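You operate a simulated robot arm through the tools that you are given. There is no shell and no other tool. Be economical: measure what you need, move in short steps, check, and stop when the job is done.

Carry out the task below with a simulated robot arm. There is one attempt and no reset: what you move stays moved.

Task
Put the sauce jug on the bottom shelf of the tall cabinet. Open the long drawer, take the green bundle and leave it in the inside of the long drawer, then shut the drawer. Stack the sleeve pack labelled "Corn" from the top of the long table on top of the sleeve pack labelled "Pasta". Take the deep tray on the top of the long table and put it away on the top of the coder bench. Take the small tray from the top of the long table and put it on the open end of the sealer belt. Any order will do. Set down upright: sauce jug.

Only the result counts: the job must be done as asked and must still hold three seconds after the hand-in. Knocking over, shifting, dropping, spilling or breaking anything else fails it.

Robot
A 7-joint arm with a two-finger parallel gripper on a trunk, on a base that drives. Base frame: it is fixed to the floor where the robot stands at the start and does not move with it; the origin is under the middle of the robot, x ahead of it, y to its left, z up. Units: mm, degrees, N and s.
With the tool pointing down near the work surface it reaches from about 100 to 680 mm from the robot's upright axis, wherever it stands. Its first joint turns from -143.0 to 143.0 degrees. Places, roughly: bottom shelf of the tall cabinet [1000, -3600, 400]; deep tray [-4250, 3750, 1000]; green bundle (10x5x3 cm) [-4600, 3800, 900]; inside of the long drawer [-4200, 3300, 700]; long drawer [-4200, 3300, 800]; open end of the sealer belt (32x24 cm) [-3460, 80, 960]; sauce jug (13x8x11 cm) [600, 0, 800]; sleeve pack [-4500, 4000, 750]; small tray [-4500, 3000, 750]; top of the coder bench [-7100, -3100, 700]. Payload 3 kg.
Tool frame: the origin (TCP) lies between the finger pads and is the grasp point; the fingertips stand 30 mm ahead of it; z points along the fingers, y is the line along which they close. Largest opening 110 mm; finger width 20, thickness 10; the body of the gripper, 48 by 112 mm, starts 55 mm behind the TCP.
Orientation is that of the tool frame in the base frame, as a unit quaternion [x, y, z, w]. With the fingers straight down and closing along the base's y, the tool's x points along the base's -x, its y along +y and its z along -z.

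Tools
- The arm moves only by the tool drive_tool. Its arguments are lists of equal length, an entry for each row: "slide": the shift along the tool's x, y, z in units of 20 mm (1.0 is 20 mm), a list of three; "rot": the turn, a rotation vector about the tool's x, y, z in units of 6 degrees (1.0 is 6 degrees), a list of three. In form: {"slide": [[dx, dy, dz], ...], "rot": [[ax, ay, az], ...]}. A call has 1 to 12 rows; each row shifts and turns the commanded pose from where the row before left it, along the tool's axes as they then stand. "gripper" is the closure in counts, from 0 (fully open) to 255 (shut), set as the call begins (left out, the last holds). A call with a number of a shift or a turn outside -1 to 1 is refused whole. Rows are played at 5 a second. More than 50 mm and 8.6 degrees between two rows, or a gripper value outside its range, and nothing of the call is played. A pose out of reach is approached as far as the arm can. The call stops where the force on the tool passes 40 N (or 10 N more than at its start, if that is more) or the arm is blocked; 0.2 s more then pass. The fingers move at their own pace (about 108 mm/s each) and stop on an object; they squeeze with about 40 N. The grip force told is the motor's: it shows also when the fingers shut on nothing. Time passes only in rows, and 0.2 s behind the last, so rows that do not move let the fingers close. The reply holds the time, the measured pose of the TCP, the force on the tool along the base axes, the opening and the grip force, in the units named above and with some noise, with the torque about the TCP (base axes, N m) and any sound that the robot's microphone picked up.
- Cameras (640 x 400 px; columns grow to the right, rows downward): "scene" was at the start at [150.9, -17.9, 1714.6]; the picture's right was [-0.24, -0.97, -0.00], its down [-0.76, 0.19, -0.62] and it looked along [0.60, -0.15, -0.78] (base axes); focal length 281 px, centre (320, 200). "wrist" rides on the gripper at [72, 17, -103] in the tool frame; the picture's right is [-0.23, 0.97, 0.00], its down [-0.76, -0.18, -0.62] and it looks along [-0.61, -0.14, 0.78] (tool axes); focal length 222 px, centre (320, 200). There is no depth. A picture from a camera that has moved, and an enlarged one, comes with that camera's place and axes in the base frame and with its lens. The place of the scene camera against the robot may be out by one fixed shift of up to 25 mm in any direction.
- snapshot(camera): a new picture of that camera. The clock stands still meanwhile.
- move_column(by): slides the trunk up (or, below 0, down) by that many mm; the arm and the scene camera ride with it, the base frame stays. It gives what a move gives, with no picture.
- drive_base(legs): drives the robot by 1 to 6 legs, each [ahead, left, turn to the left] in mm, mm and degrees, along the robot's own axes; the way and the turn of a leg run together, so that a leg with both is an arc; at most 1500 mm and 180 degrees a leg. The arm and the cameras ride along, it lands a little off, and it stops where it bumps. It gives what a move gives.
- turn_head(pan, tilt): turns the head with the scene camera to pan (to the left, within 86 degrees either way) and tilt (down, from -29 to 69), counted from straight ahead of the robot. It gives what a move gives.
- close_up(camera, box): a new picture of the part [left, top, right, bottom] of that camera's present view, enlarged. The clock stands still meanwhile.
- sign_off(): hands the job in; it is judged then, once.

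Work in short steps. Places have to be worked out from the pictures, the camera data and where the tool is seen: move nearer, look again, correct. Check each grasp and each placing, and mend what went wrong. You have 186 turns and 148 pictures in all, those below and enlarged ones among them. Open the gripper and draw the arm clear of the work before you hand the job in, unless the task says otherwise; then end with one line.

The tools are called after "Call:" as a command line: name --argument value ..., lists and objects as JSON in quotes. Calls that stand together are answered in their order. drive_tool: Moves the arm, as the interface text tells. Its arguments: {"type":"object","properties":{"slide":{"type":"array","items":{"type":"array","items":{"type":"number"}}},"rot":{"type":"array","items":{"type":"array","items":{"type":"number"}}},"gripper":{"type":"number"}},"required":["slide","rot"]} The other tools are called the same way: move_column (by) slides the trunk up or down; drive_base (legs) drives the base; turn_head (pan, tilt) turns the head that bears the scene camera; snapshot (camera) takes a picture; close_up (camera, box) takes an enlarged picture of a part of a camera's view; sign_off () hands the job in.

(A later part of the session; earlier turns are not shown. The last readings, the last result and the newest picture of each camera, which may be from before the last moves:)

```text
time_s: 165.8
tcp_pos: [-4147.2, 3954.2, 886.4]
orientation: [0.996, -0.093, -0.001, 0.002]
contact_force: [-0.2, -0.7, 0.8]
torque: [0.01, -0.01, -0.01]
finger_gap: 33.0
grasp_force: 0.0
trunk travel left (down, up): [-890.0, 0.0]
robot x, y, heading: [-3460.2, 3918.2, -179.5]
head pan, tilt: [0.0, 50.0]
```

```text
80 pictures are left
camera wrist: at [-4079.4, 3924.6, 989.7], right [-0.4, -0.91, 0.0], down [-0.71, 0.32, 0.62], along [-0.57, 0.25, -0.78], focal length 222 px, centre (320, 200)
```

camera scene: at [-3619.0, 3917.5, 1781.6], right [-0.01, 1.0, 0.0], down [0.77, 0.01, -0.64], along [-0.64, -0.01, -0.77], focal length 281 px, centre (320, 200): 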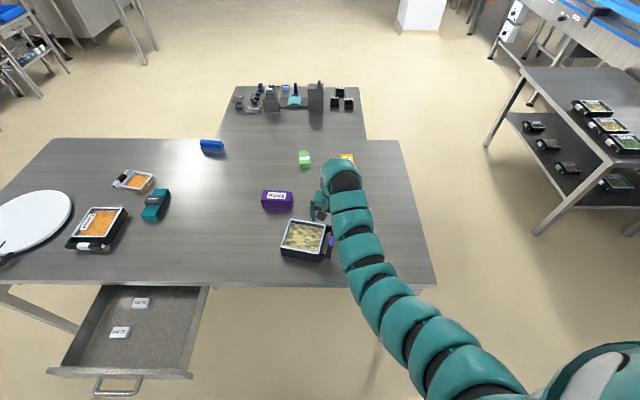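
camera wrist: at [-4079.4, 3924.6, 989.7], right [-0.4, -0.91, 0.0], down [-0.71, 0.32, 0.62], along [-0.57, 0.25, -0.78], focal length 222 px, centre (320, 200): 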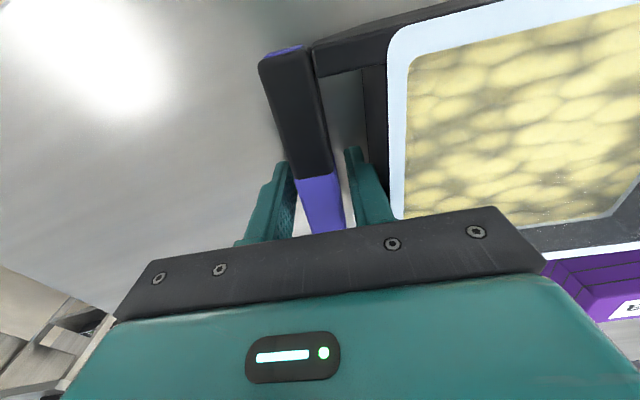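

The bar sits between the fingers. Close and lift 30 mm.

Call:
drive_tool --slide '[[0, 0, 0], [0, 0, 0], [0, 0, 0]]' --rot '[[0, 0, 0], [0, 0, 0], [0, 0, 0]]' --gripper 255

Call:
drive_tool --slide '[[0, 0, -0.3], [0, 0, -0.3], [0, 0, -0.4], [0, 0, -0.5]]' --rot '[[0, 0, 0], [0, 0, 0], [0, 0, 0], [0, 0, 0]]'

Call:
snapshot --camera "wrist"

Call:
close_up --camera "scene" --box '[240, 180, 368, 280]'

```text
time_s: 166.6
tcp_pos: [-4147.3, 3954.1, 885.6]
orientation: [0.996, -0.093, 0.0, 0.001]
contact_force: [-1.1, 0.5, 0.9]
torque: [0.09, 0.18, -0.13]
finger_gap: 17.9
grasp_force: 39.5
trunk travel left (down, up): [-890.0, 0.0]
robot x, y, heading: [-3459.4, 3919.4, -179.3]
head pan, tilt: [0.0, 50.0]
```

```text
time_s: 167.6
tcp_pos: [-4146.9, 3953.9, 915.8]
orientation: [0.996, -0.093, -0.001, 0.0]
contact_force: [-0.6, 0.2, -3.7]
torque: [0.33, -0.07, 0.03]
finger_gap: 17.9
grasp_force: 40.5
trunk travel left (down, up): [-890.0, 0.0]
robot x, y, heading: [-3459.7, 3921.0, -179.5]
head pan, tilt: [0.0, 50.0]
```

```text
79 pictures are left
camera wrist: at [-4079.0, 3924.7, 1019.8], right [-0.4, -0.92, 0.0], down [-0.71, 0.32, 0.62], along [-0.57, 0.25, -0.78], focal length 222 px, centre (320, 200)
```

wrist: 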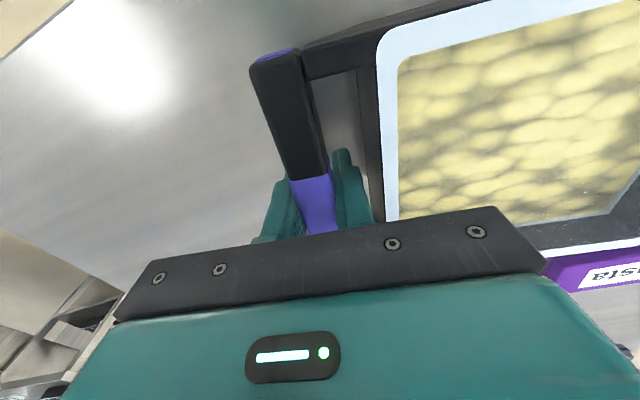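

```text
4.00 times, centred on (304, 230) of scene
camera zoom: at [-3618.0, 3917.6, 1781.7], right [-0.01, 1.0, 0.0], down [0.77, 0.01, -0.64], along [-0.64, -0.01, -0.77], focal length 1124 px, centre (384, 80)
```

zoom: 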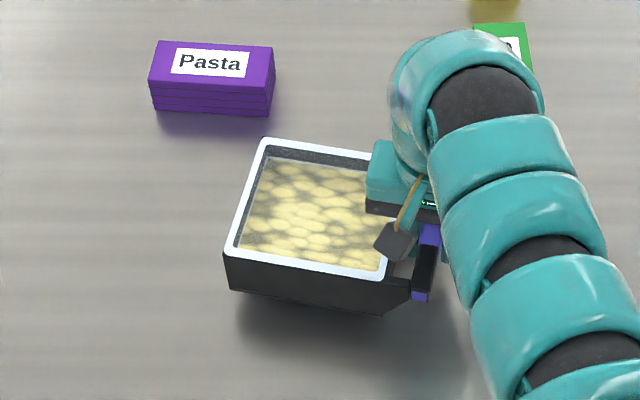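

Deep tray held level (3.7 N). Lift 70 mm more, back away from the table, drive south-east and survey the route to the coder bench.

Call:
drive_tool --slide '[[0, 0, -0.7], [0, 0, -0.7], [0, 0, -0.7], [0, 0, -0.7], [0, 0, -0.7]]' --rot '[[0, 0, 0], [0, 0, 0], [0, 0, 0], [0, 0, 0], [0, 0, 0]]'

Call:
drive_base --legs '[[-900, 0, 0], [0, 1200, 0], [0, 1200, 0]]'

Call:
turn_head --pan 60 --tilt 18

Call:
snapshot --camera "scene"

Call:
turn_head --pan 10 --tilt 18

Call:
snapshot --camera "scene"

```text
time_s: 168.8
tcp_pos: [-4147.4, 3953.9, 986.5]
orientation: [0.996, -0.093, 0.0, 0.001]
contact_force: [-0.2, 0.6, -4.7]
torque: [0.36, -0.04, -0.01]
finger_gap: 17.6
grasp_force: 40.0
trunk travel left (down, up): [-890.0, 0.0]
robot x, y, heading: [-3457.1, 3919.2, -179.4]
head pan, tilt: [0.0, 50.0]
```

```text
time_s: 184.8
tcp_pos: [-3220.9, 1569.4, 987.4]
orientation: [0.996, -0.092, 0.0, 0.0]
contact_force: [0.2, 0.1, -3.5]
torque: [0.34, -0.07, -0.03]
finger_gap: 17.7
grasp_force: 39.6
trunk travel left (down, up): [-890.0, 0.0]
robot x, y, heading: [-2532.9, 1535.2, -179.0]
head pan, tilt: [0.0, 50.0]
```

```text
time_s: 186.1
tcp_pos: [-3220.5, 1570.7, 987.0]
orientation: [0.996, -0.092, -0.001, 0.001]
contact_force: [-0.6, -0.6, -3.4]
torque: [0.33, -0.05, 0.01]
finger_gap: 17.9
grasp_force: 39.9
trunk travel left (down, up): [-890.0, 0.0]
robot x, y, heading: [-2531.8, 1537.6, -179.2]
head pan, tilt: [60.0, 18.0]
```

```text
77 pictures are left
camera scene: at [-2660.8, 1455.0, 1830.4], right [-0.87, 0.49, 0.0], down [0.15, 0.27, -0.95], along [-0.46, -0.83, -0.31], focal length 281 px, centre (320, 200)
```

scene: 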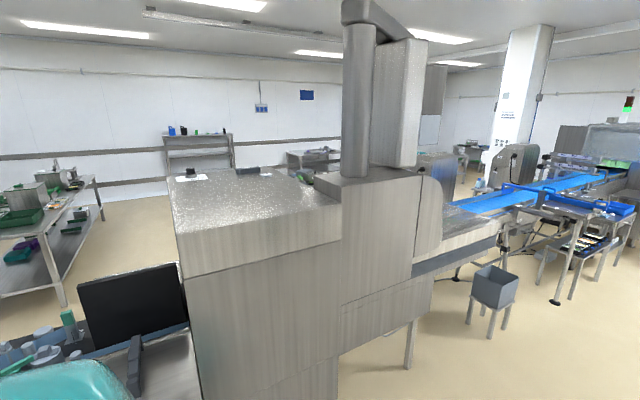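

```text
time_s: 187.3
tcp_pos: [-3221.9, 1569.9, 986.9]
orientation: [0.996, -0.092, -0.001, 0.0]
contact_force: [-0.2, -0.5, -4.5]
torque: [0.37, 0.0, 0.01]
finger_gap: 17.9
grasp_force: 40.0
trunk travel left (down, up): [-890.0, 0.0]
robot x, y, heading: [-2529.7, 1534.6, -179.4]
head pan, tilt: [10.0, 18.0]
```

```text
76 pictures are left
camera scene: at [-2706.9, 1518.8, 1830.5], right [-0.19, 0.98, 0.0], down [0.3, 0.06, -0.95], along [-0.93, -0.18, -0.31], focal length 281 px, centre (320, 200)
```

scene: 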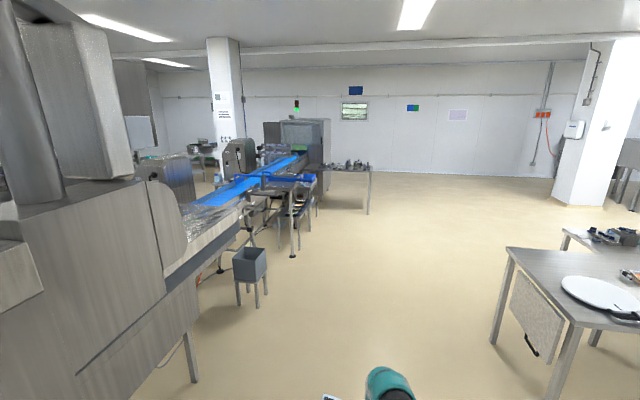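

The sealing line runs along y≈0–500 to x≈-7000; I'll take the west route: along y≈1980 to x≈-7000, then look again.

Call:
drive_base --legs '[[0, -430, -0.8], [1500, 0, 0], [1500, 0, 0], [1300, 0, 0]]'

Call:
turn_head --pan 30 --tilt 18

Call:
snapshot --camera "scene"

```text
time_s: 210.1
tcp_pos: [-7508.6, 1920.3, 987.6]
orientation: [0.997, -0.083, -0.001, 0.001]
contact_force: [0.1, 0.3, -2.9]
torque: [0.35, -0.03, 0.0]
finger_gap: 17.9
grasp_force: 39.7
trunk travel left (down, up): [-890.0, 0.0]
robot x, y, heading: [-6818.3, 1898.6, -178.2]
head pan, tilt: [10.0, 18.0]
```

```text
time_s: 210.9
tcp_pos: [-7507.2, 1920.9, 986.8]
orientation: [0.997, -0.083, -0.001, 0.0]
contact_force: [-0.3, -0.4, -3.9]
torque: [0.32, -0.07, 0.02]
finger_gap: 17.9
grasp_force: 40.3
trunk travel left (down, up): [-890.0, 0.0]
robot x, y, heading: [-6820.4, 1897.3, -178.3]
head pan, tilt: [30.0, 18.0]
```

```text
75 pictures are left
camera scene: at [-6981.8, 1848.5, 1830.5], right [-0.53, 0.85, 0.0], down [0.26, 0.16, -0.95], along [-0.81, -0.5, -0.31], focal length 281 px, centre (320, 200)
```

scene: 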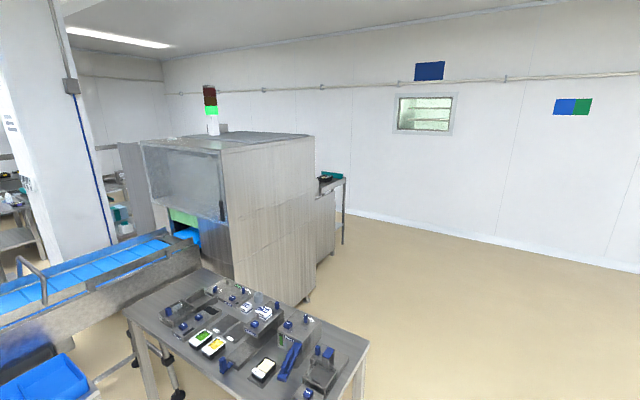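

The line ends at x≈-10240 and the west wall is at ≈-11350; a gap ~1.1 m. I go west to x≈-9850, turn south, shift west and look.

Call:
drive_base --legs '[[0, 0, -1.7], [1500, 0, 0], [1500, 0, 0], [0, 0, 90], [0, -500, 0]]'

Call:
turn_head --pan 0 --tilt 22

Call:
snapshot --camera "scene"

```text
time_s: 232.1
tcp_pos: [-10346.6, 1184.6, 986.8]
orientation: [0.769, 0.639, 0.0, 0.001]
contact_force: [-0.1, -1.0, -2.9]
torque: [0.06, 0.33, -0.02]
finger_gap: 17.8
grasp_force: 39.9
trunk travel left (down, up): [-890.0, 0.0]
robot x, y, heading: [-10311.3, 1874.1, -89.1]
head pan, tilt: [30.0, 18.0]
```

```text
time_s: 233.0
tcp_pos: [-10346.8, 1184.7, 986.8]
orientation: [0.769, 0.639, 0.0, 0.001]
contact_force: [-0.8, -0.8, -3.2]
torque: [0.07, 0.39, 0.01]
finger_gap: 18.0
grasp_force: 39.4
trunk travel left (down, up): [-890.0, 0.0]
robot x, y, heading: [-10313.3, 1873.8, -89.2]
head pan, tilt: [0.0, 22.0]
```

```text
74 pictures are left
camera scene: at [-10313.7, 1700.7, 1824.0], right [-1.0, -0.01, 0.0], down [-0.01, 0.37, -0.93], along [0.01, -0.93, -0.37], focal length 281 px, centre (320, 200)
```

scene: 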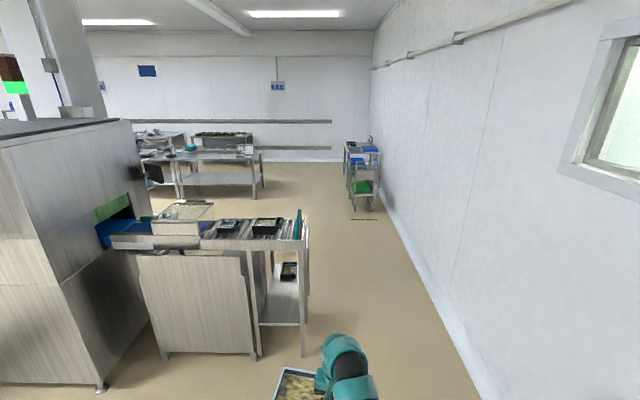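

Gap centre x≈-10730. Strafe right 420, drive south 2600 and look east.

Call:
drive_base --legs '[[0, -410, -0.8], [1500, 0, 0], [1000, 0, 0]]'

Call:
turn_head --pan 50 --tilt 18

Call:
snapshot --camera "scene"

```text
time_s: 247.4
tcp_pos: [-10802.5, -1315.5, 986.9]
orientation: [0.778, 0.628, -0.001, 0.0]
contact_force: [0.0, -0.6, -5.4]
torque: [0.07, 0.38, -0.01]
finger_gap: 17.7
grasp_force: 39.7
trunk travel left (down, up): [-890.0, 0.0]
robot x, y, heading: [-10751.9, -628.0, -90.8]
head pan, tilt: [0.0, 22.0]
```

```text
time_s: 248.6
tcp_pos: [-10801.9, -1315.9, 986.4]
orientation: [0.777, 0.629, -0.001, 0.0]
contact_force: [0.2, 1.8, -3.9]
torque: [0.07, 0.39, 0.01]
finger_gap: 17.9
grasp_force: 39.6
trunk travel left (down, up): [-890.0, 0.0]
robot x, y, heading: [-10749.8, -628.5, -90.9]
head pan, tilt: [50.0, 18.0]
```

```text
73 pictures are left
camera scene: at [-10683.7, -769.3, 1830.5], right [-0.65, -0.76, 0.0], down [-0.23, 0.2, -0.95], along [0.72, -0.62, -0.31], focal length 281 px, centre (320, 200)
```

scene: 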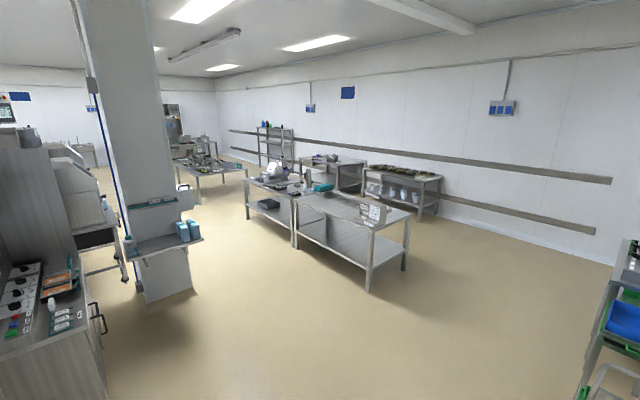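

The coder bench should be the left of the two island tables at pixel (284,180). Zoom in.

Call:
close_up --camera "scene" --box '[160, 130, 448, 310]'

```text
2.22 times, centred on (304, 220) of scene
camera zoom: at [-10683.7, -769.3, 1830.5], right [-0.65, -0.76, 0.0], down [-0.23, 0.2, -0.95], along [0.72, -0.62, -0.31], focal length 624 px, centre (356, 156)
```

zoom: 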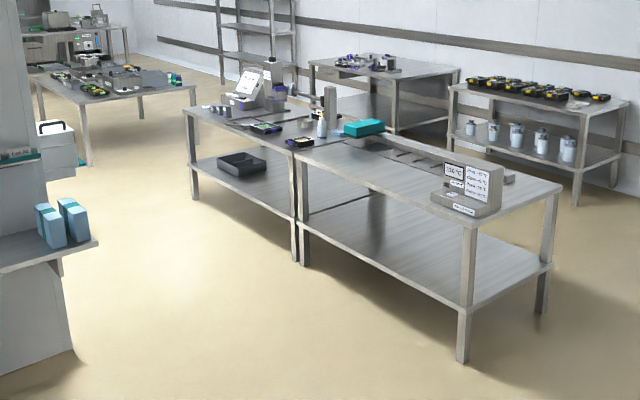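

Coder bench spans x≈-7800…-6400, y≈-2790…-3440. I strafe east, go south to y≈-1930, then strafe east along the corridor to x≈-7200.

Call:
drive_base --legs '[[0, 850, 0.9], [1290, 0, 0], [0, 1400, 0], [0, 1300, 0]]'

Call:
turn_head --pan 0 --tilt 38

Call:
snapshot --camera "scene"

```text
time_s: 251.2
tcp_pos: [-10369.8, -1334.9, 984.4]
orientation: [0.771, 0.637, -0.001, -0.002]
contact_force: [1.3, -0.2, -4.1]
torque: [0.14, 0.42, -0.02]
finger_gap: 18.0
grasp_force: 39.8
trunk travel left (down, up): [-890.0, 0.0]
robot x, y, heading: [-10333.7, -645.7, -89.3]
head pan, tilt: [50.0, 18.0]
stopped in leg 1: the robot was blocked; the commanded pose is now the measured one
```

```text
time_s: 252.4
tcp_pos: [-10374.8, -1331.4, 986.5]
orientation: [0.771, 0.637, 0.0, 0.001]
contact_force: [-0.3, 0.1, -3.8]
torque: [0.04, 0.38, -0.04]
finger_gap: 17.9
grasp_force: 39.6
trunk travel left (down, up): [-890.0, 0.0]
robot x, y, heading: [-10335.2, -640.9, -89.6]
head pan, tilt: [0.0, 38.0]
```

```text
71 pictures are left
camera scene: at [-10337.7, -809.0, 1798.9], right [-1.0, -0.01, 0.0], down [-0.01, 0.62, -0.79], along [0.01, -0.79, -0.62], focal length 281 px, centre (320, 200)
```

scene: 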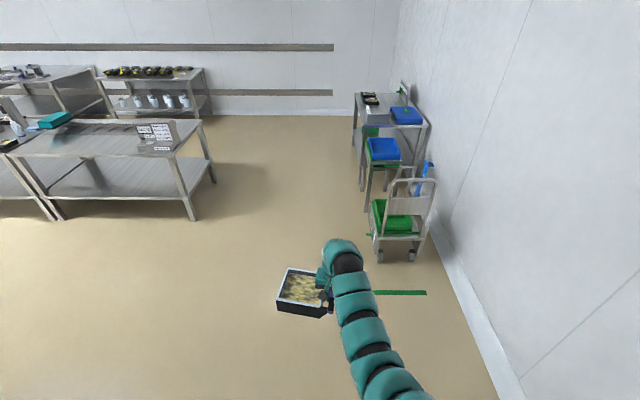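

I bumped something on the left near (-10000,-640). Back off right 60 mm, go south first, then east.

Call:
drive_base --legs '[[0, -70, 0], [1290, 0, -0.5], [0, 1400, 0], [0, 1500, 0], [0, 250, 0]]'

Call:
snapshot --camera "scene"

```text
time_s: 274.7
tcp_pos: [-7290.7, -2653.1, 986.3]
orientation: [0.779, 0.627, -0.001, 0.0]
contact_force: [-0.2, 0.1, -2.9]
torque: [0.07, 0.4, 0.02]
finger_gap: 17.6
grasp_force: 39.9
trunk travel left (down, up): [-890.0, 0.0]
robot x, y, heading: [-7237.8, -1967.4, -91.2]
head pan, tilt: [0.0, 38.0]
```

```text
70 pictures are left
camera scene: at [-7240.1, -2131.7, 1798.8], right [-1.0, 0.02, 0.0], down [0.01, 0.62, -0.79], along [-0.01, -0.79, -0.62], focal length 281 px, centre (320, 200)
```

scene: 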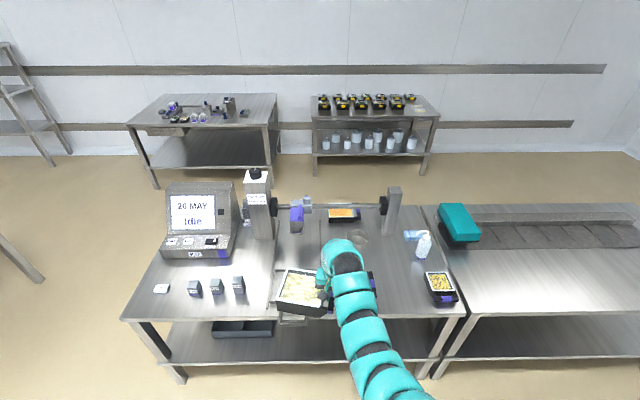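

The coder bench is in view. I zoom to find free space on its top.

Call:
close_up --camera "scene" --box '[230, 190, 470, 340]'

```text
2.67 times, centred on (350, 265) of scene
camera zoom: at [-7240.1, -2131.7, 1798.8], right [-1.0, 0.02, 0.0], down [0.01, 0.62, -0.79], along [-0.01, -0.79, -0.62], focal length 749 px, centre (240, 27)
```

zoom: 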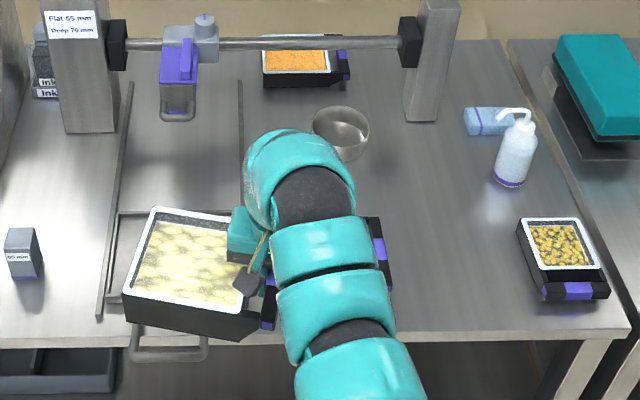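

Bench top works out to z≈705. Something is hidden beneath the arm, so I strafe 450 mm east to see the whole bench.

Call:
drive_base --legs '[[0, 450, 1.2]]'

Call:
turn_head --pan -20 --tilt 40

Call:
close_up --camera "scene" --box '[220, 140, 540, 340]'

```text
time_s: 277.4
tcp_pos: [-6829.0, -2658.1, 985.9]
orientation: [0.772, 0.635, -0.001, 0.0]
contact_force: [0.6, -0.2, -3.1]
torque: [0.05, 0.39, 0.0]
finger_gap: 17.7
grasp_force: 40.1
trunk travel left (down, up): [-890.0, 0.0]
robot x, y, heading: [-6787.0, -1967.3, -89.7]
head pan, tilt: [0.0, 38.0]
```

```text
time_s: 278.2
tcp_pos: [-6829.3, -2658.5, 986.6]
orientation: [0.772, 0.636, -0.001, 0.001]
contact_force: [-0.5, 1.0, -2.7]
torque: [0.07, 0.36, 0.01]
finger_gap: 17.8
grasp_force: 40.2
trunk travel left (down, up): [-890.0, 0.0]
robot x, y, heading: [-6787.2, -1970.6, -89.9]
head pan, tilt: [-20.0, 40.0]
```

```text
2.00 times, centred on (380, 240) of scene
camera zoom: at [-6819.9, -2128.5, 1795.8], right [-0.94, 0.34, 0.0], down [0.22, 0.61, -0.77], along [-0.26, -0.72, -0.64], focal length 562 px, centre (200, 120)
```

zoom: 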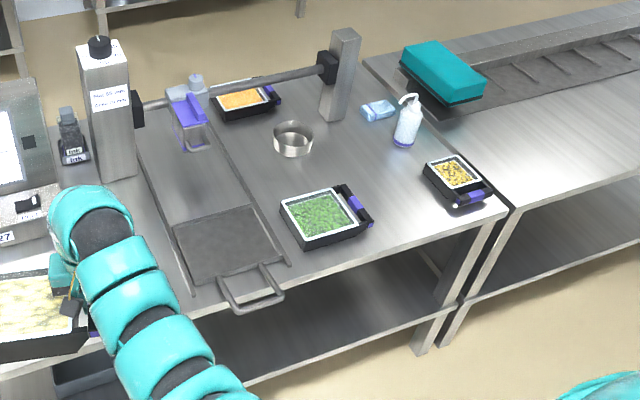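

Free spot found: between the green tray, ring, bottle and yellow tray, for TCP ≈(-7684,-2980). I square the tray (yaw 11°), strafe back west and drive in.

Call:
drive_tool --slide '[[0, 0, 0], [0, 0, 0]]' --rot '[[0, 0, -0.92], [0, 0, -0.92]]'

Call:
drive_base --legs '[[0, -855, 0], [322, 0, 0]]'

Call:
turn_head --pan 10 --tilt 50

Call:
snapshot --camera "scene"

Call:
snapshot --camera "wrist"

```text
time_s: 278.8
tcp_pos: [-6830.0, -2657.8, 986.0]
orientation: [0.707, 0.707, -0.001, 0.0]
contact_force: [0.4, -0.5, -4.2]
torque: [0.02, 0.35, 0.01]
finger_gap: 18.0
grasp_force: 39.2
trunk travel left (down, up): [-890.0, 0.0]
robot x, y, heading: [-6790.1, -1968.2, -89.9]
head pan, tilt: [-20.0, 40.0]
```

```text
time_s: 285.1
tcp_pos: [-7681.9, -2981.2, 984.6]
orientation: [0.708, 0.706, 0.0, 0.0]
contact_force: [-0.6, 0.0, -3.8]
torque: [0.0, 0.39, 0.04]
finger_gap: 17.8
grasp_force: 39.5
trunk travel left (down, up): [-890.0, 0.0]
robot x, y, heading: [-7642.2, -2293.5, -89.8]
head pan, tilt: [-20.0, 40.0]
```

```text
time_s: 286.0
tcp_pos: [-7682.0, -2980.5, 986.7]
orientation: [0.708, 0.706, 0.0, 0.0]
contact_force: [-0.3, -0.4, -3.7]
torque: [0.02, 0.35, 0.02]
finger_gap: 17.6
grasp_force: 40.2
trunk travel left (down, up): [-890.0, 0.0]
robot x, y, heading: [-7636.3, -2291.7, -89.7]
head pan, tilt: [10.0, 50.0]
```

```text
67 pictures are left
camera scene: at [-7628.7, -2448.5, 1781.6], right [-0.98, -0.17, 0.0], down [-0.13, 0.75, -0.64], along [0.11, -0.63, -0.77], focal length 281 px, centre (320, 200)
```

scene: 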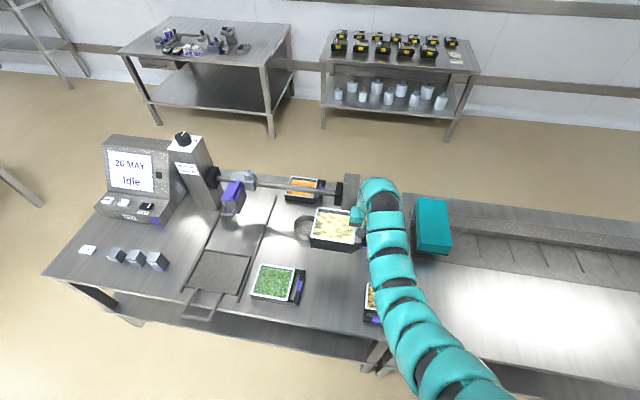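

```text
66 pictures are left
camera wrist: at [-7664.9, -2907.9, 1089.5], right [0.97, -0.23, 0.0], down [-0.18, -0.76, 0.62], along [-0.14, -0.61, -0.78], focal length 222 px, centre (320, 200)
```

wrist: 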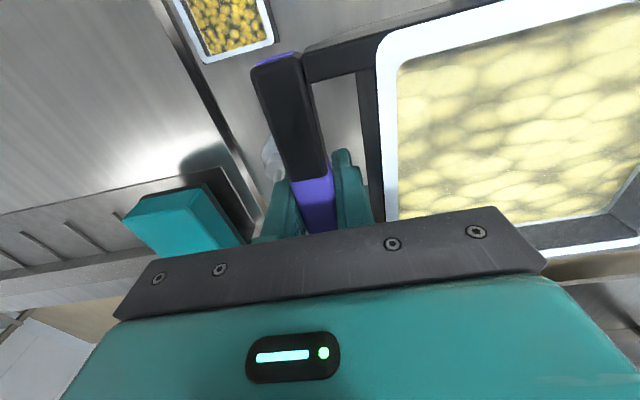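

Wrist view confirms spacing; I shift 11 mm back north to stay clear of the pump bottle, then lower 190 mm with the trunk.

Call:
drive_base --legs '[[-11, 0, 0]]'

Call:
move_column --by -120

Call:
snapshot --camera "wrist"

Call:
close_up --camera "scene" --box '[220, 140, 460, 290]'

```text
time_s: 286.8
tcp_pos: [-7682.2, -2970.4, 985.0]
orientation: [0.708, 0.706, 0.0, 0.001]
contact_force: [0.2, -0.7, -3.8]
torque: [-0.07, 0.34, 0.02]
finger_gap: 17.9
grasp_force: 39.9
trunk travel left (down, up): [-890.0, 0.0]
robot x, y, heading: [-7637.1, -2283.3, -90.1]
head pan, tilt: [10.0, 50.0]
```

```text
time_s: 288.2
tcp_pos: [-7682.7, -2969.6, 867.8]
orientation: [0.708, 0.706, -0.001, 0.001]
contact_force: [-0.6, -0.5, -3.8]
torque: [-0.01, 0.36, -0.02]
finger_gap: 17.8
grasp_force: 39.8
trunk travel left (down, up): [-770.0, 120.0]
robot x, y, heading: [-7638.7, -2280.9, -90.0]
head pan, tilt: [10.0, 50.0]
```

```text
65 pictures are left
camera wrist: at [-7665.0, -2896.6, 969.7], right [0.97, -0.23, 0.0], down [-0.18, -0.76, 0.62], along [-0.14, -0.61, -0.78], focal length 222 px, centre (320, 200)
```

wrist: 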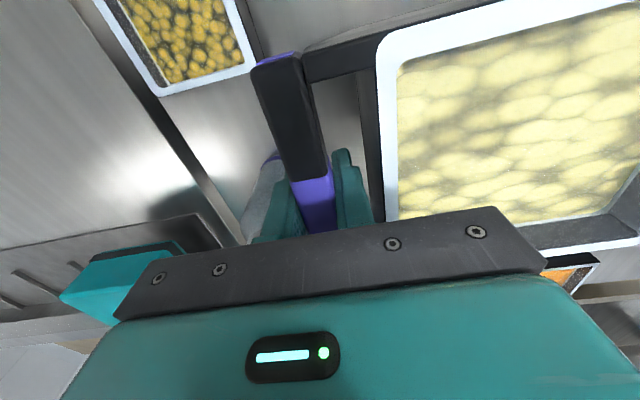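

```text
2.67 times, centred on (340, 215) of scene
camera zoom: at [-7628.6, -2437.0, 1661.7], right [-0.98, -0.18, 0.0], down [-0.13, 0.75, -0.64], along [0.11, -0.63, -0.77], focal length 749 px, centre (267, 160)
```

zoom: 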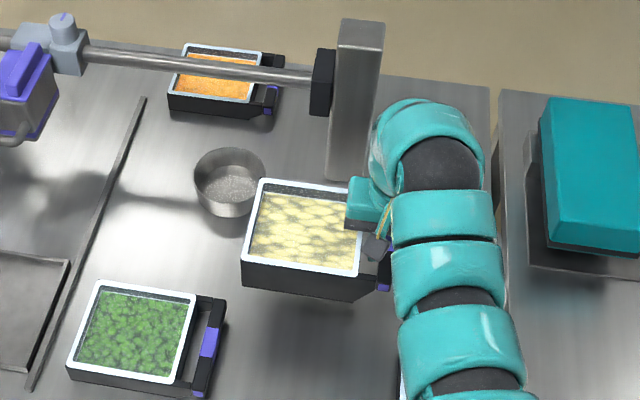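

Clearances look good all around. Lower another 85 mm, then creep to contact.

Call:
move_column --by -88

Call:
drive_tool --slide '[[0, 0, 0.2], [0, 0, 0.2], [0, 0, 0.2], [0, 0, 0.2], [0, 0, 0.2], [0, 0, 0.2]]' --rot '[[0, 0, 0], [0, 0, 0], [0, 0, 0], [0, 0, 0], [0, 0, 0], [0, 0, 0]]'

```text
time_s: 289.5
tcp_pos: [-7682.3, -2969.0, 778.5]
orientation: [0.708, 0.706, -0.001, 0.0]
contact_force: [0.2, 0.6, -4.2]
torque: [-0.02, 0.34, 0.01]
finger_gap: 17.8
grasp_force: 40.0
trunk travel left (down, up): [-682.0, 208.0]
robot x, y, heading: [-7638.9, -2282.2, -89.8]
head pan, tilt: [10.0, 50.0]
```

```text
time_s: 290.9
tcp_pos: [-7681.6, -2970.3, 756.6]
orientation: [0.709, 0.706, -0.003, 0.003]
contact_force: [-3.0, 2.4, 20.1]
torque: [0.41, -0.29, 0.07]
finger_gap: 18.1
grasp_force: 40.2
trunk travel left (down, up): [-682.0, 208.0]
robot x, y, heading: [-7640.3, -2276.9, -90.0]
head pan, tilt: [10.0, 50.0]
```

Contact with the bench. Open to ~36 mm and check.

Call:
drive_tool --slide '[[0, 0, 0], [0, 0, 0], [0, 0, 0]]' --rot '[[0, 0, 0], [0, 0, 0], [0, 0, 0]]' --gripper 178

Call:
drive_tool --slide '[[0, 0, -0.5], [0, 0, -0.8], [0, 0, -0.8], [0, 0, -0.8], [0, 0, -1], [0, 0, -1]]' --rot '[[0, 0, 0], [0, 0, 0], [0, 0, 0], [0, 0, 0], [0, 0, 0], [0, 0, 0]]'

Call:
snapshot --camera "wrist"

```text
time_s: 291.7
tcp_pos: [-7682.3, -2968.7, 753.4]
orientation: [0.709, 0.705, -0.001, 0.0]
contact_force: [-0.3, 0.3, -0.1]
torque: [0.01, -0.01, 0.02]
finger_gap: 33.0
grasp_force: 0.0
trunk travel left (down, up): [-682.0, 208.0]
robot x, y, heading: [-7639.5, -2279.1, -89.8]
head pan, tilt: [10.0, 50.0]
```

```text
time_s: 293.1
tcp_pos: [-7681.5, -2969.3, 852.2]
orientation: [0.708, 0.706, -0.001, 0.0]
contact_force: [0.1, 0.1, -0.6]
torque: [-0.02, -0.05, 0.01]
finger_gap: 33.2
grasp_force: 0.0
trunk travel left (down, up): [-682.0, 208.0]
robot x, y, heading: [-7639.4, -2284.2, -89.8]
head pan, tilt: [10.0, 50.0]
```

```text
63 pictures are left
camera wrist: at [-7664.9, -2896.4, 956.1], right [0.97, -0.23, 0.0], down [-0.18, -0.76, 0.62], along [-0.14, -0.61, -0.78], focal length 222 px, centre (320, 200)
```

wrist: 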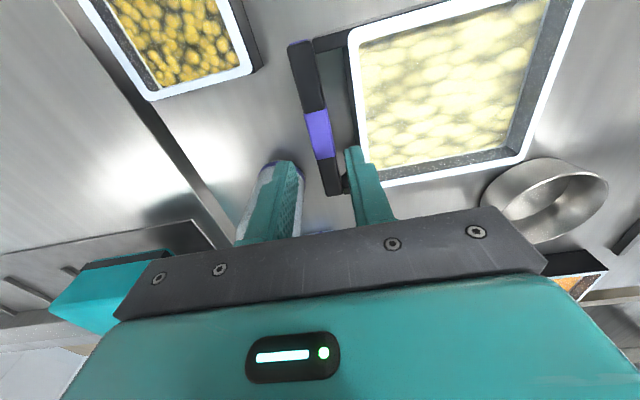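

Deep tray is placed. Raise the trunk and drive the known route back (south aisle → west gap → north).

Call:
move_column --by 208

Call:
drive_base --legs '[[-320, 0, 0], [0, -1400, 0], [0, -1365, 0], [-1320, 0, 0], [0, -335, 0], [-1500, 0, 0]]'

Call:
close_up --camera "scene" --box '[0, 0, 640, 400]'

```text
time_s: 295.3
tcp_pos: [-7681.4, -2969.7, 1060.0]
orientation: [0.708, 0.706, -0.002, 0.001]
contact_force: [0.2, -0.2, -0.3]
torque: [-0.02, 0.0, 0.01]
finger_gap: 33.0
grasp_force: 0.0
trunk travel left (down, up): [-890.0, 0.0]
robot x, y, heading: [-7640.3, -2280.5, -90.2]
head pan, tilt: [10.0, 50.0]
```

```text
time_s: 325.5
tcp_pos: [-10808.7, 157.2, 1060.9]
orientation: [0.699, 0.715, 0.0, 0.001]
contact_force: [0.3, 0.3, -0.2]
torque: [0.01, 0.01, -0.01]
finger_gap: 32.9
grasp_force: 0.0
trunk travel left (down, up): [-890.0, 0.0]
robot x, y, heading: [-10786.3, 845.0, -88.3]
head pan, tilt: [10.0, 50.0]
```

```text
1.00 times, centred on (320, 200) of scene (not enlarged: the box is as wide or as high as the picture)
camera zoom: at [-10769.1, 691.5, 1781.7], right [-0.98, -0.2, 0.0], down [-0.15, 0.75, -0.64], along [0.13, -0.63, -0.77], focal length 281 px, centre (320, 200)
```

zoom: 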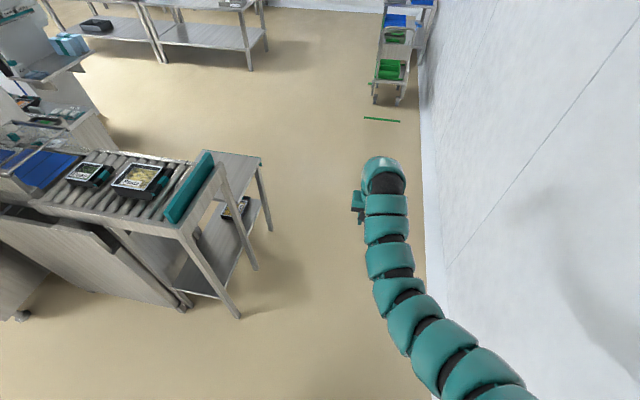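

Clear. Back up to y≈1925, turn east, and drive along the open lane.

Call:
drive_base --legs '[[-1090, 0, 0], [0, 0, 88.3], [1500, 0, 0], [1500, 0, 0], [1500, 0, 0], [1500, 0, 0]]'

Call:
turn_head --pan 45 --tilt 45

Call:
snapshot --camera "scene"

```text
time_s: 363.0
tcp_pos: [-4115.4, 1672.9, 1060.5]
orientation: [0.022, 1.0, 0.0, 0.0]
contact_force: [-0.4, 0.5, -0.2]
torque: [0.02, 0.0, 0.01]
finger_gap: 33.5
grasp_force: 0.1
trunk travel left (down, up): [-890.0, 0.0]
robot x, y, heading: [-4797.8, 1744.9, -2.1]
head pan, tilt: [10.0, 50.0]
```

```text
time_s: 364.0
tcp_pos: [-4115.4, 1672.5, 1060.6]
orientation: [0.021, 1.0, 0.0, 0.001]
contact_force: [0.1, 0.4, -0.1]
torque: [0.06, 0.0, -0.02]
finger_gap: 33.0
grasp_force: 0.1
trunk travel left (down, up): [-890.0, 0.0]
robot x, y, heading: [-4799.6, 1738.8, -2.4]
head pan, tilt: [45.0, 45.0]
```

```text
61 pictures are left
camera scene: at [-4663.6, 1794.3, 1788.6], right [0.68, -0.73, 0.0], down [-0.52, -0.48, -0.71], along [0.52, 0.48, -0.71], focal length 281 px, centre (320, 200)
```

scene: 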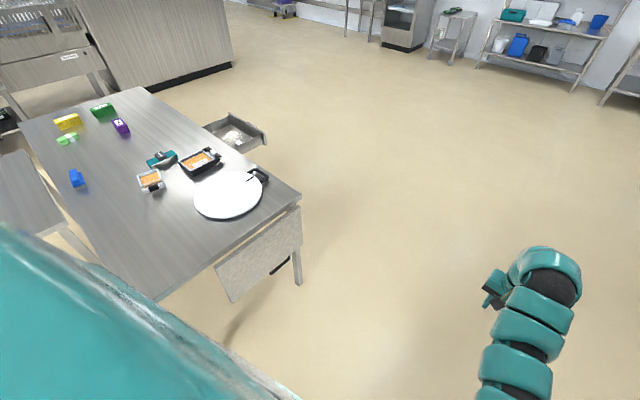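

I'm near the table's south end; the small tray can be reached from the west side, so I do it next. Zoom on it.

Call:
close_up --camera "scene" --box '[100, 120, 260, 220]'

```text
4.00 times, centred on (180, 170) of scene
camera zoom: at [-4663.6, 1794.3, 1788.6], right [0.68, -0.73, 0.0], down [-0.52, -0.48, -0.71], along [0.52, 0.48, -0.71], focal length 1124 px, centre (880, 320)
```

zoom: 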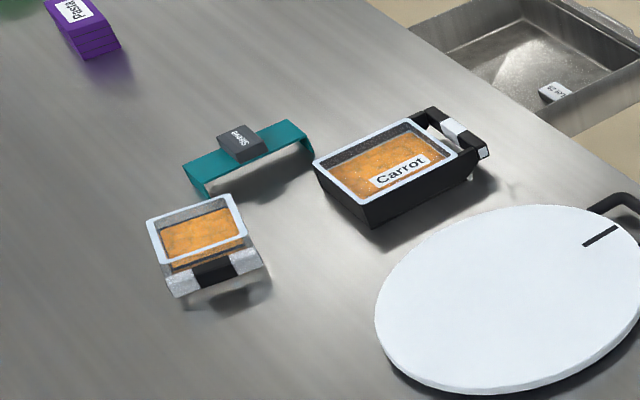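

Small clear tray: centre ≈(-4477,3110), handle on its south side at ≈(-4490,3045), bar along x. I go to the west side of the table (rear table starts at y≈3355), facing east.

Call:
drive_base --legs '[[-450, 0, 2.2], [0, 1200, 0]]'

Call:
turn_head --pan 30 --tilt 55

Call:
snapshot --camera "scene"

```text
time_s: 372.4
tcp_pos: [-4560.9, 2904.7, 1060.4]
orientation: [0.003, 1.0, 0.0, 0.001]
contact_force: [0.7, 0.5, 0.6]
torque: [-0.03, 0.02, 0.01]
finger_gap: 33.2
grasp_force: 0.1
trunk travel left (down, up): [-890.0, 0.0]
robot x, y, heading: [-5249.6, 2946.6, -0.0]
head pan, tilt: [45.0, 45.0]
```

```text
time_s: 373.2
tcp_pos: [-4561.2, 2905.7, 1060.2]
orientation: [0.003, 1.0, -0.001, 0.0]
contact_force: [-0.3, 0.5, 0.9]
torque: [0.02, 0.01, 0.02]
finger_gap: 33.2
grasp_force: 0.0
trunk travel left (down, up): [-890.0, 0.0]
robot x, y, heading: [-5245.7, 2945.9, -0.0]
head pan, tilt: [30.0, 55.0]
```

```text
59 pictures are left
camera scene: at [-5109.4, 2986.0, 1775.2], right [0.5, -0.87, 0.0], down [-0.71, -0.41, -0.57], along [0.5, 0.29, -0.82], focal length 281 px, centre (320, 200)
```

scene: 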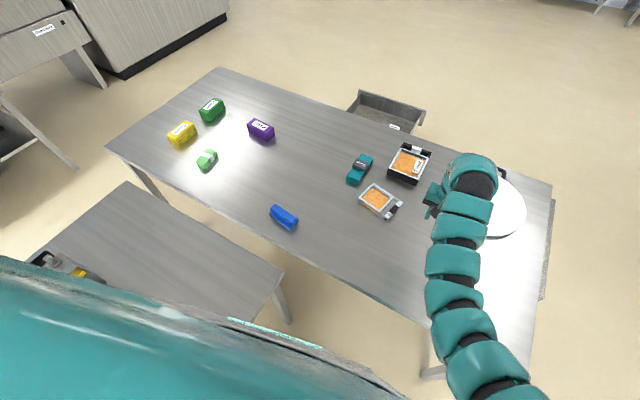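

Handle ≈(-4493,3035). I move 45 mm closer and shift the arm left 130 mm and forward a little, then look with the wrist camera.

Call:
drive_base --legs '[[45, 0, 0]]'

Call:
drive_tool --slide '[[-0.16, 0.93, 0], [-0.16, 0.93, 0], [-0.16, 0.93, 0], [-0.16, 0.93, 0], [-0.16, 0.93, 0], [-0.16, 0.93, 0], [-0.16, 0.93, 0]]' --rot '[[0, 0, 0], [0, 0, 0], [0, 0, 0], [0, 0, 0], [0, 0, 0], [0, 0, 0], [0, 0, 0]]'

Call:
snapshot --camera "wrist"

```text
time_s: 374.1
tcp_pos: [-4515.0, 2905.5, 1058.5]
orientation: [0.004, 1.0, 0.0, 0.0]
contact_force: [0.9, 0.0, -0.4]
torque: [-0.01, 0.02, -0.01]
finger_gap: 33.1
grasp_force: 0.2
trunk travel left (down, up): [-890.0, 0.0]
robot x, y, heading: [-5202.6, 2949.1, 0.1]
head pan, tilt: [30.0, 55.0]
```

```text
time_s: 375.7
tcp_pos: [-4492.0, 3034.6, 1061.6]
orientation: [0.005, 1.0, 0.0, 0.0]
contact_force: [-0.4, -0.1, 0.4]
torque: [-0.02, -0.03, -0.01]
finger_gap: 33.2
grasp_force: 0.0
trunk travel left (down, up): [-890.0, 0.0]
robot x, y, heading: [-5205.1, 2949.3, -0.2]
head pan, tilt: [30.0, 55.0]
```

```text
58 pictures are left
camera wrist: at [-4565.0, 3053.7, 1165.0], right [0.24, 0.97, 0.0], down [0.76, -0.18, 0.62], along [0.61, -0.15, -0.78], focal length 222 px, centre (320, 200)
```

wrist: 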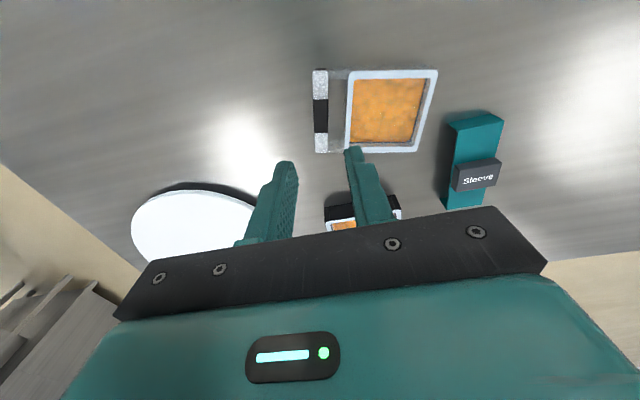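

Bar centre ≈(-4477,3031), direction -12°. Yaw 12°, shift, and descend to z≈935.

Call:
drive_tool --slide '[[-0.75, -0.18, 0], [0, 0, 0], [0, 0, 0], [0, 0, 1], [0, 0, 1], [0, 0, 1], [0, 0, 1], [0, 0, 1], [0, 0, 1], [0, 0, 0.3]]' --rot '[[0, 0, 0], [0, 0, 1], [0, 0, 1], [0, 0, 0], [0, 0, 0], [0, 0, 0], [0, 0, 0], [0, 0, 0], [0, 0, 0], [0, 0, 0]]'

Call:
snapshot --camera "wrist"

```text
time_s: 377.9
tcp_pos: [-4499.1, 3021.8, 951.2]
orientation: [0.108, 0.994, 0.0, 0.001]
contact_force: [0.5, 0.2, -0.5]
torque: [0.01, 0.0, -0.01]
finger_gap: 33.4
grasp_force: 0.1
out of reach, approached as far as the arm can: row 6, 7, 8, 9
trunk travel left (down, up): [-890.0, 0.0]
robot x, y, heading: [-5205.5, 2949.6, -0.1]
head pan, tilt: [30.0, 55.0]
```

```text
57 pictures are left
camera wrist: at [-4566.6, 3055.0, 1055.4], right [0.43, 0.9, 0.0], down [0.7, -0.34, 0.62], along [0.56, -0.27, -0.78], focal length 222 px, centre (320, 200)
```

wrist: 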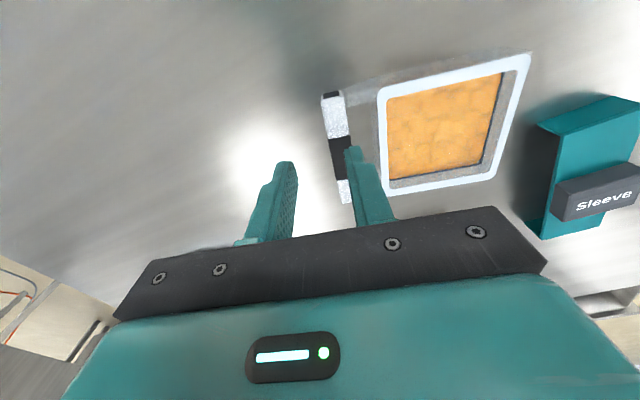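

Reach limit at this height; I raise the tool relative to the trunk (with correction) and will lower the trunk instead.

Call:
drive_tool --slide '[[0, 0, -1], [0, 0, -1], [0, 0, -1], [0, 0, -1], [0, 0, -1]]' --rot '[[0, 0, 0], [0, 0, 0], [0, 0, 0], [0, 0, 0], [0, 0, 0]]'

```text
time_s: 379.1
tcp_pos: [-4498.3, 3023.2, 1051.8]
orientation: [0.107, 0.994, -0.001, -0.001]
contact_force: [-0.4, -0.6, -0.9]
torque: [0.01, 0.01, 0.0]
finger_gap: 33.2
grasp_force: 0.0
trunk travel left (down, up): [-890.0, 0.0]
robot x, y, heading: [-5206.8, 2951.0, -0.1]
head pan, tilt: [30.0, 55.0]
```

Commanded pose follows the reached one. Apply the lateral correction, then lower the trunk 118 mm.

Call:
drive_tool --slide '[[-0.79, 0.68, 0]]' --rot '[[0, 0, 0]]'

Call:
move_column --by -120

Call:
snapshot --camera "wrist"

```text
time_s: 379.5
tcp_pos: [-4477.5, 3034.4, 1050.8]
orientation: [0.107, 0.994, 0.0, 0.001]
contact_force: [1.0, 0.0, 0.8]
torque: [-0.02, 0.01, -0.02]
finger_gap: 33.0
grasp_force: 0.1
trunk travel left (down, up): [-890.0, 0.0]
robot x, y, heading: [-5202.7, 2945.7, -0.2]
head pan, tilt: [30.0, 55.0]
```

```text
time_s: 381.0
tcp_pos: [-4479.9, 3033.0, 932.0]
orientation: [0.108, 0.994, -0.001, 0.0]
contact_force: [-0.3, -0.6, 0.5]
torque: [-0.02, -0.01, 0.01]
finger_gap: 33.1
grasp_force: 0.0
trunk travel left (down, up): [-770.0, 120.0]
robot x, y, heading: [-5208.4, 2950.6, -0.1]
head pan, tilt: [30.0, 55.0]
```

```text
56 pictures are left
camera wrist: at [-4547.1, 3066.1, 1034.9], right [0.43, 0.9, 0.0], down [0.7, -0.34, 0.62], along [0.56, -0.27, -0.78], focal length 222 px, centre (320, 200)
```

wrist: 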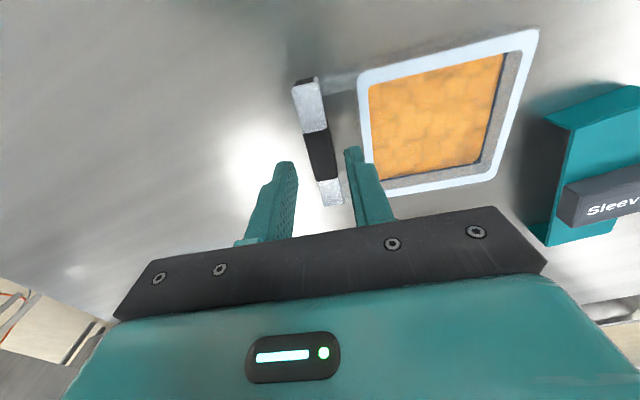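

Bar centred (top ≈885). Lower 58 mm with the trunk and check.

Call:
move_column --by -57

Call:
snapshot --camera "wrist"

```text
time_s: 382.1
tcp_pos: [-4480.0, 3033.4, 879.8]
orientation: [0.109, 0.994, 0.001, 0.004]
contact_force: [-11.5, -1.9, 14.5]
torque: [-0.33, 0.54, -0.15]
finger_gap: 35.1
grasp_force: 2.5
trunk travel left (down, up): [-714.0, 176.0]
robot x, y, heading: [-5203.0, 2952.6, -0.1]
head pan, tilt: [30.0, 55.0]
stopped: the force on the tool passed its limit at 41 N (the readings are from after the stop); the commanded pose is now the measured one
```

```text
55 pictures are left
camera wrist: at [-4548.1, 3066.7, 983.2], right [0.43, 0.9, 0.01], down [0.7, -0.34, 0.63], along [0.57, -0.27, -0.78], focal length 222 px, centre (320, 200)
```

wrist: 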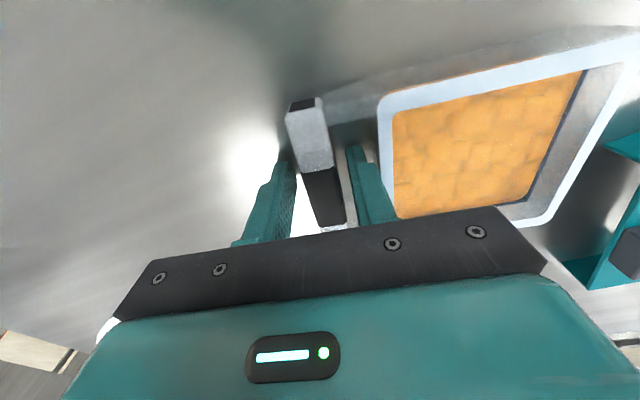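

Light contact, probably a fingertip on a clear web or wall; the bar is between the pads. Raise 3 mm and close.

Call:
move_column --by 4

Call:
drive_tool --slide '[[0, 0, 0], [0, 0, 0], [0, 0, 0]]' --rot '[[0, 0, 0], [0, 0, 0], [0, 0, 0]]' --gripper 255

Call:
move_column --by 30

Call:
snapshot --camera "wrist"

```text
time_s: 382.6
tcp_pos: [-4478.1, 3033.2, 882.0]
orientation: [0.108, 0.994, 0.002, 0.004]
contact_force: [0.3, 0.2, 0.0]
torque: [0.01, 0.01, 0.01]
finger_gap: 33.2
grasp_force: 0.0
trunk travel left (down, up): [-718.0, 172.0]
robot x, y, heading: [-5203.2, 2950.5, -0.0]
head pan, tilt: [30.0, 55.0]
```

```text
time_s: 383.4
tcp_pos: [-4477.3, 3034.5, 881.9]
orientation: [0.107, 0.994, 0.002, 0.004]
contact_force: [0.2, 0.0, 0.4]
torque: [-0.06, 0.01, 0.01]
finger_gap: 17.4
grasp_force: 40.2
trunk travel left (down, up): [-718.0, 172.0]
robot x, y, heading: [-5206.8, 2947.2, 0.2]
head pan, tilt: [30.0, 55.0]
```

```text
time_s: 384.1
tcp_pos: [-4477.8, 3033.9, 910.9]
orientation: [0.108, 0.994, 0.002, 0.003]
contact_force: [0.7, 0.1, -1.0]
torque: [-0.09, 0.04, 0.03]
finger_gap: 17.8
grasp_force: 39.9
trunk travel left (down, up): [-748.0, 142.0]
robot x, y, heading: [-5205.3, 2951.3, -0.0]
head pan, tilt: [30.0, 55.0]
```

```text
54 pictures are left
camera wrist: at [-4545.4, 3066.4, 1014.7], right [0.43, 0.9, 0.0], down [0.7, -0.34, 0.63], along [0.57, -0.27, -0.78], focal length 222 px, centre (320, 200)
```

wrist: 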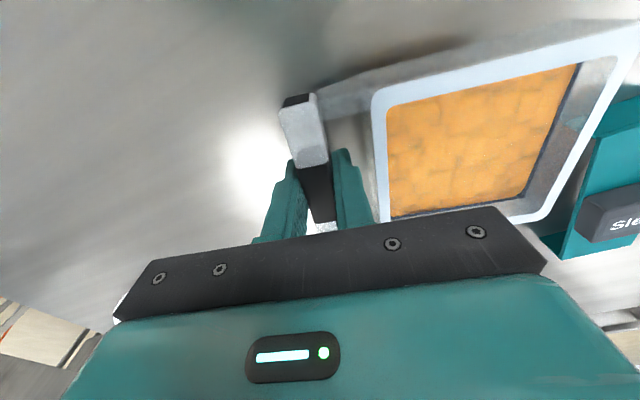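

Small tray lifted. Raise the trunk, leave the table southwards, and drive to face the sealer at x≈-3500.

Call:
move_column --by 142

Call:
drive_base --legs '[[0, -1200, 0], [1450, 0, 0], [0, 0, -90]]'

Call:
turn_head --pan 5 --tilt 35

Call:
snapshot --camera "scene"

```text
time_s: 385.8
tcp_pos: [-4477.3, 3033.8, 1053.8]
orientation: [0.108, 0.994, 0.001, 0.004]
contact_force: [0.6, -0.2, -1.6]
torque: [-0.08, 0.0, -0.02]
finger_gap: 17.8
grasp_force: 39.6
trunk travel left (down, up): [-890.0, 0.0]
robot x, y, heading: [-5208.9, 2951.1, -0.4]
head pan, tilt: [30.0, 55.0]
```

```text
time_s: 402.6
tcp_pos: [-3664.5, 1001.1, 1054.4]
orientation: [0.779, 0.627, -0.002, 0.004]
contact_force: [-0.2, 0.0, -1.7]
torque: [-0.01, 0.1, -0.01]
finger_gap: 17.4
grasp_force: 39.6
trunk travel left (down, up): [-890.0, 0.0]
robot x, y, heading: [-3754.5, 1729.5, -90.2]
head pan, tilt: [30.0, 55.0]
```

```text
time_s: 403.5
tcp_pos: [-3665.0, 1000.9, 1053.8]
orientation: [0.779, 0.628, -0.002, 0.003]
contact_force: [0.0, -0.1, -1.6]
torque: [0.03, 0.13, 0.02]
finger_gap: 17.5
grasp_force: 40.1
trunk travel left (down, up): [-890.0, 0.0]
robot x, y, heading: [-3747.2, 1727.3, -89.8]
head pan, tilt: [5.0, 35.0]
```

```text
53 pictures are left
camera scene: at [-3744.8, 1560.1, 1802.8], right [-1.0, -0.09, 0.0], down [-0.05, 0.57, -0.82], along [0.07, -0.82, -0.57], focal length 281 px, centre (320, 200)
```

scene: 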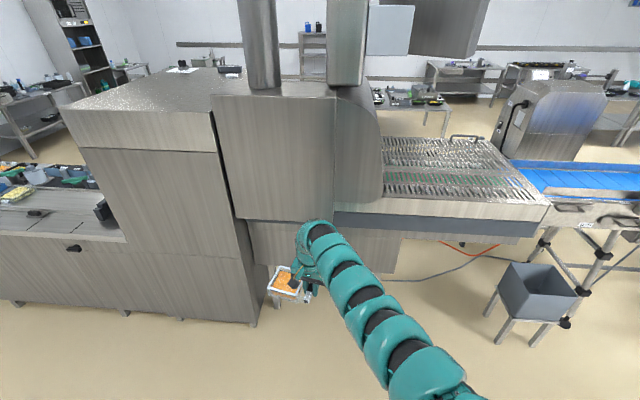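

The rough location (-3460,80) falls on the middle box from here; I zoom to understand the machine.

Call:
close_up --camera "scene" --box '[0, 60, 340, 272]'

Call:
close_up --camera "scene" --box '[300, 60, 640, 272]'

```text
1.88 times, centred on (170, 166) of scene
camera zoom: at [-3744.8, 1560.1, 1802.8], right [-1.0, -0.09, 0.0], down [-0.05, 0.57, -0.82], along [0.07, -0.82, -0.57], focal length 529 px, centre (602, 264)
```

zoom: 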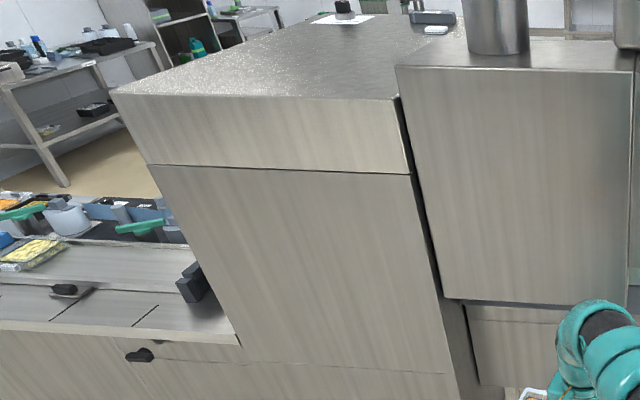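

```text
1.88 times, centred on (470, 166) of scene
camera zoom: at [-3744.8, 1560.1, 1802.8], right [-1.0, -0.09, 0.0], down [-0.05, 0.57, -0.82], along [0.07, -0.82, -0.57], focal length 529 px, centre (38, 264)
```

zoom: 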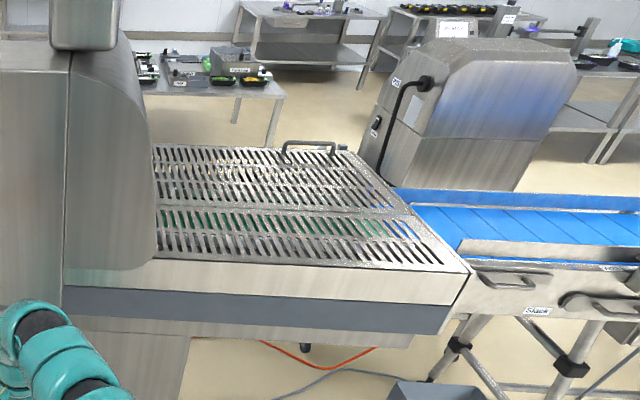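

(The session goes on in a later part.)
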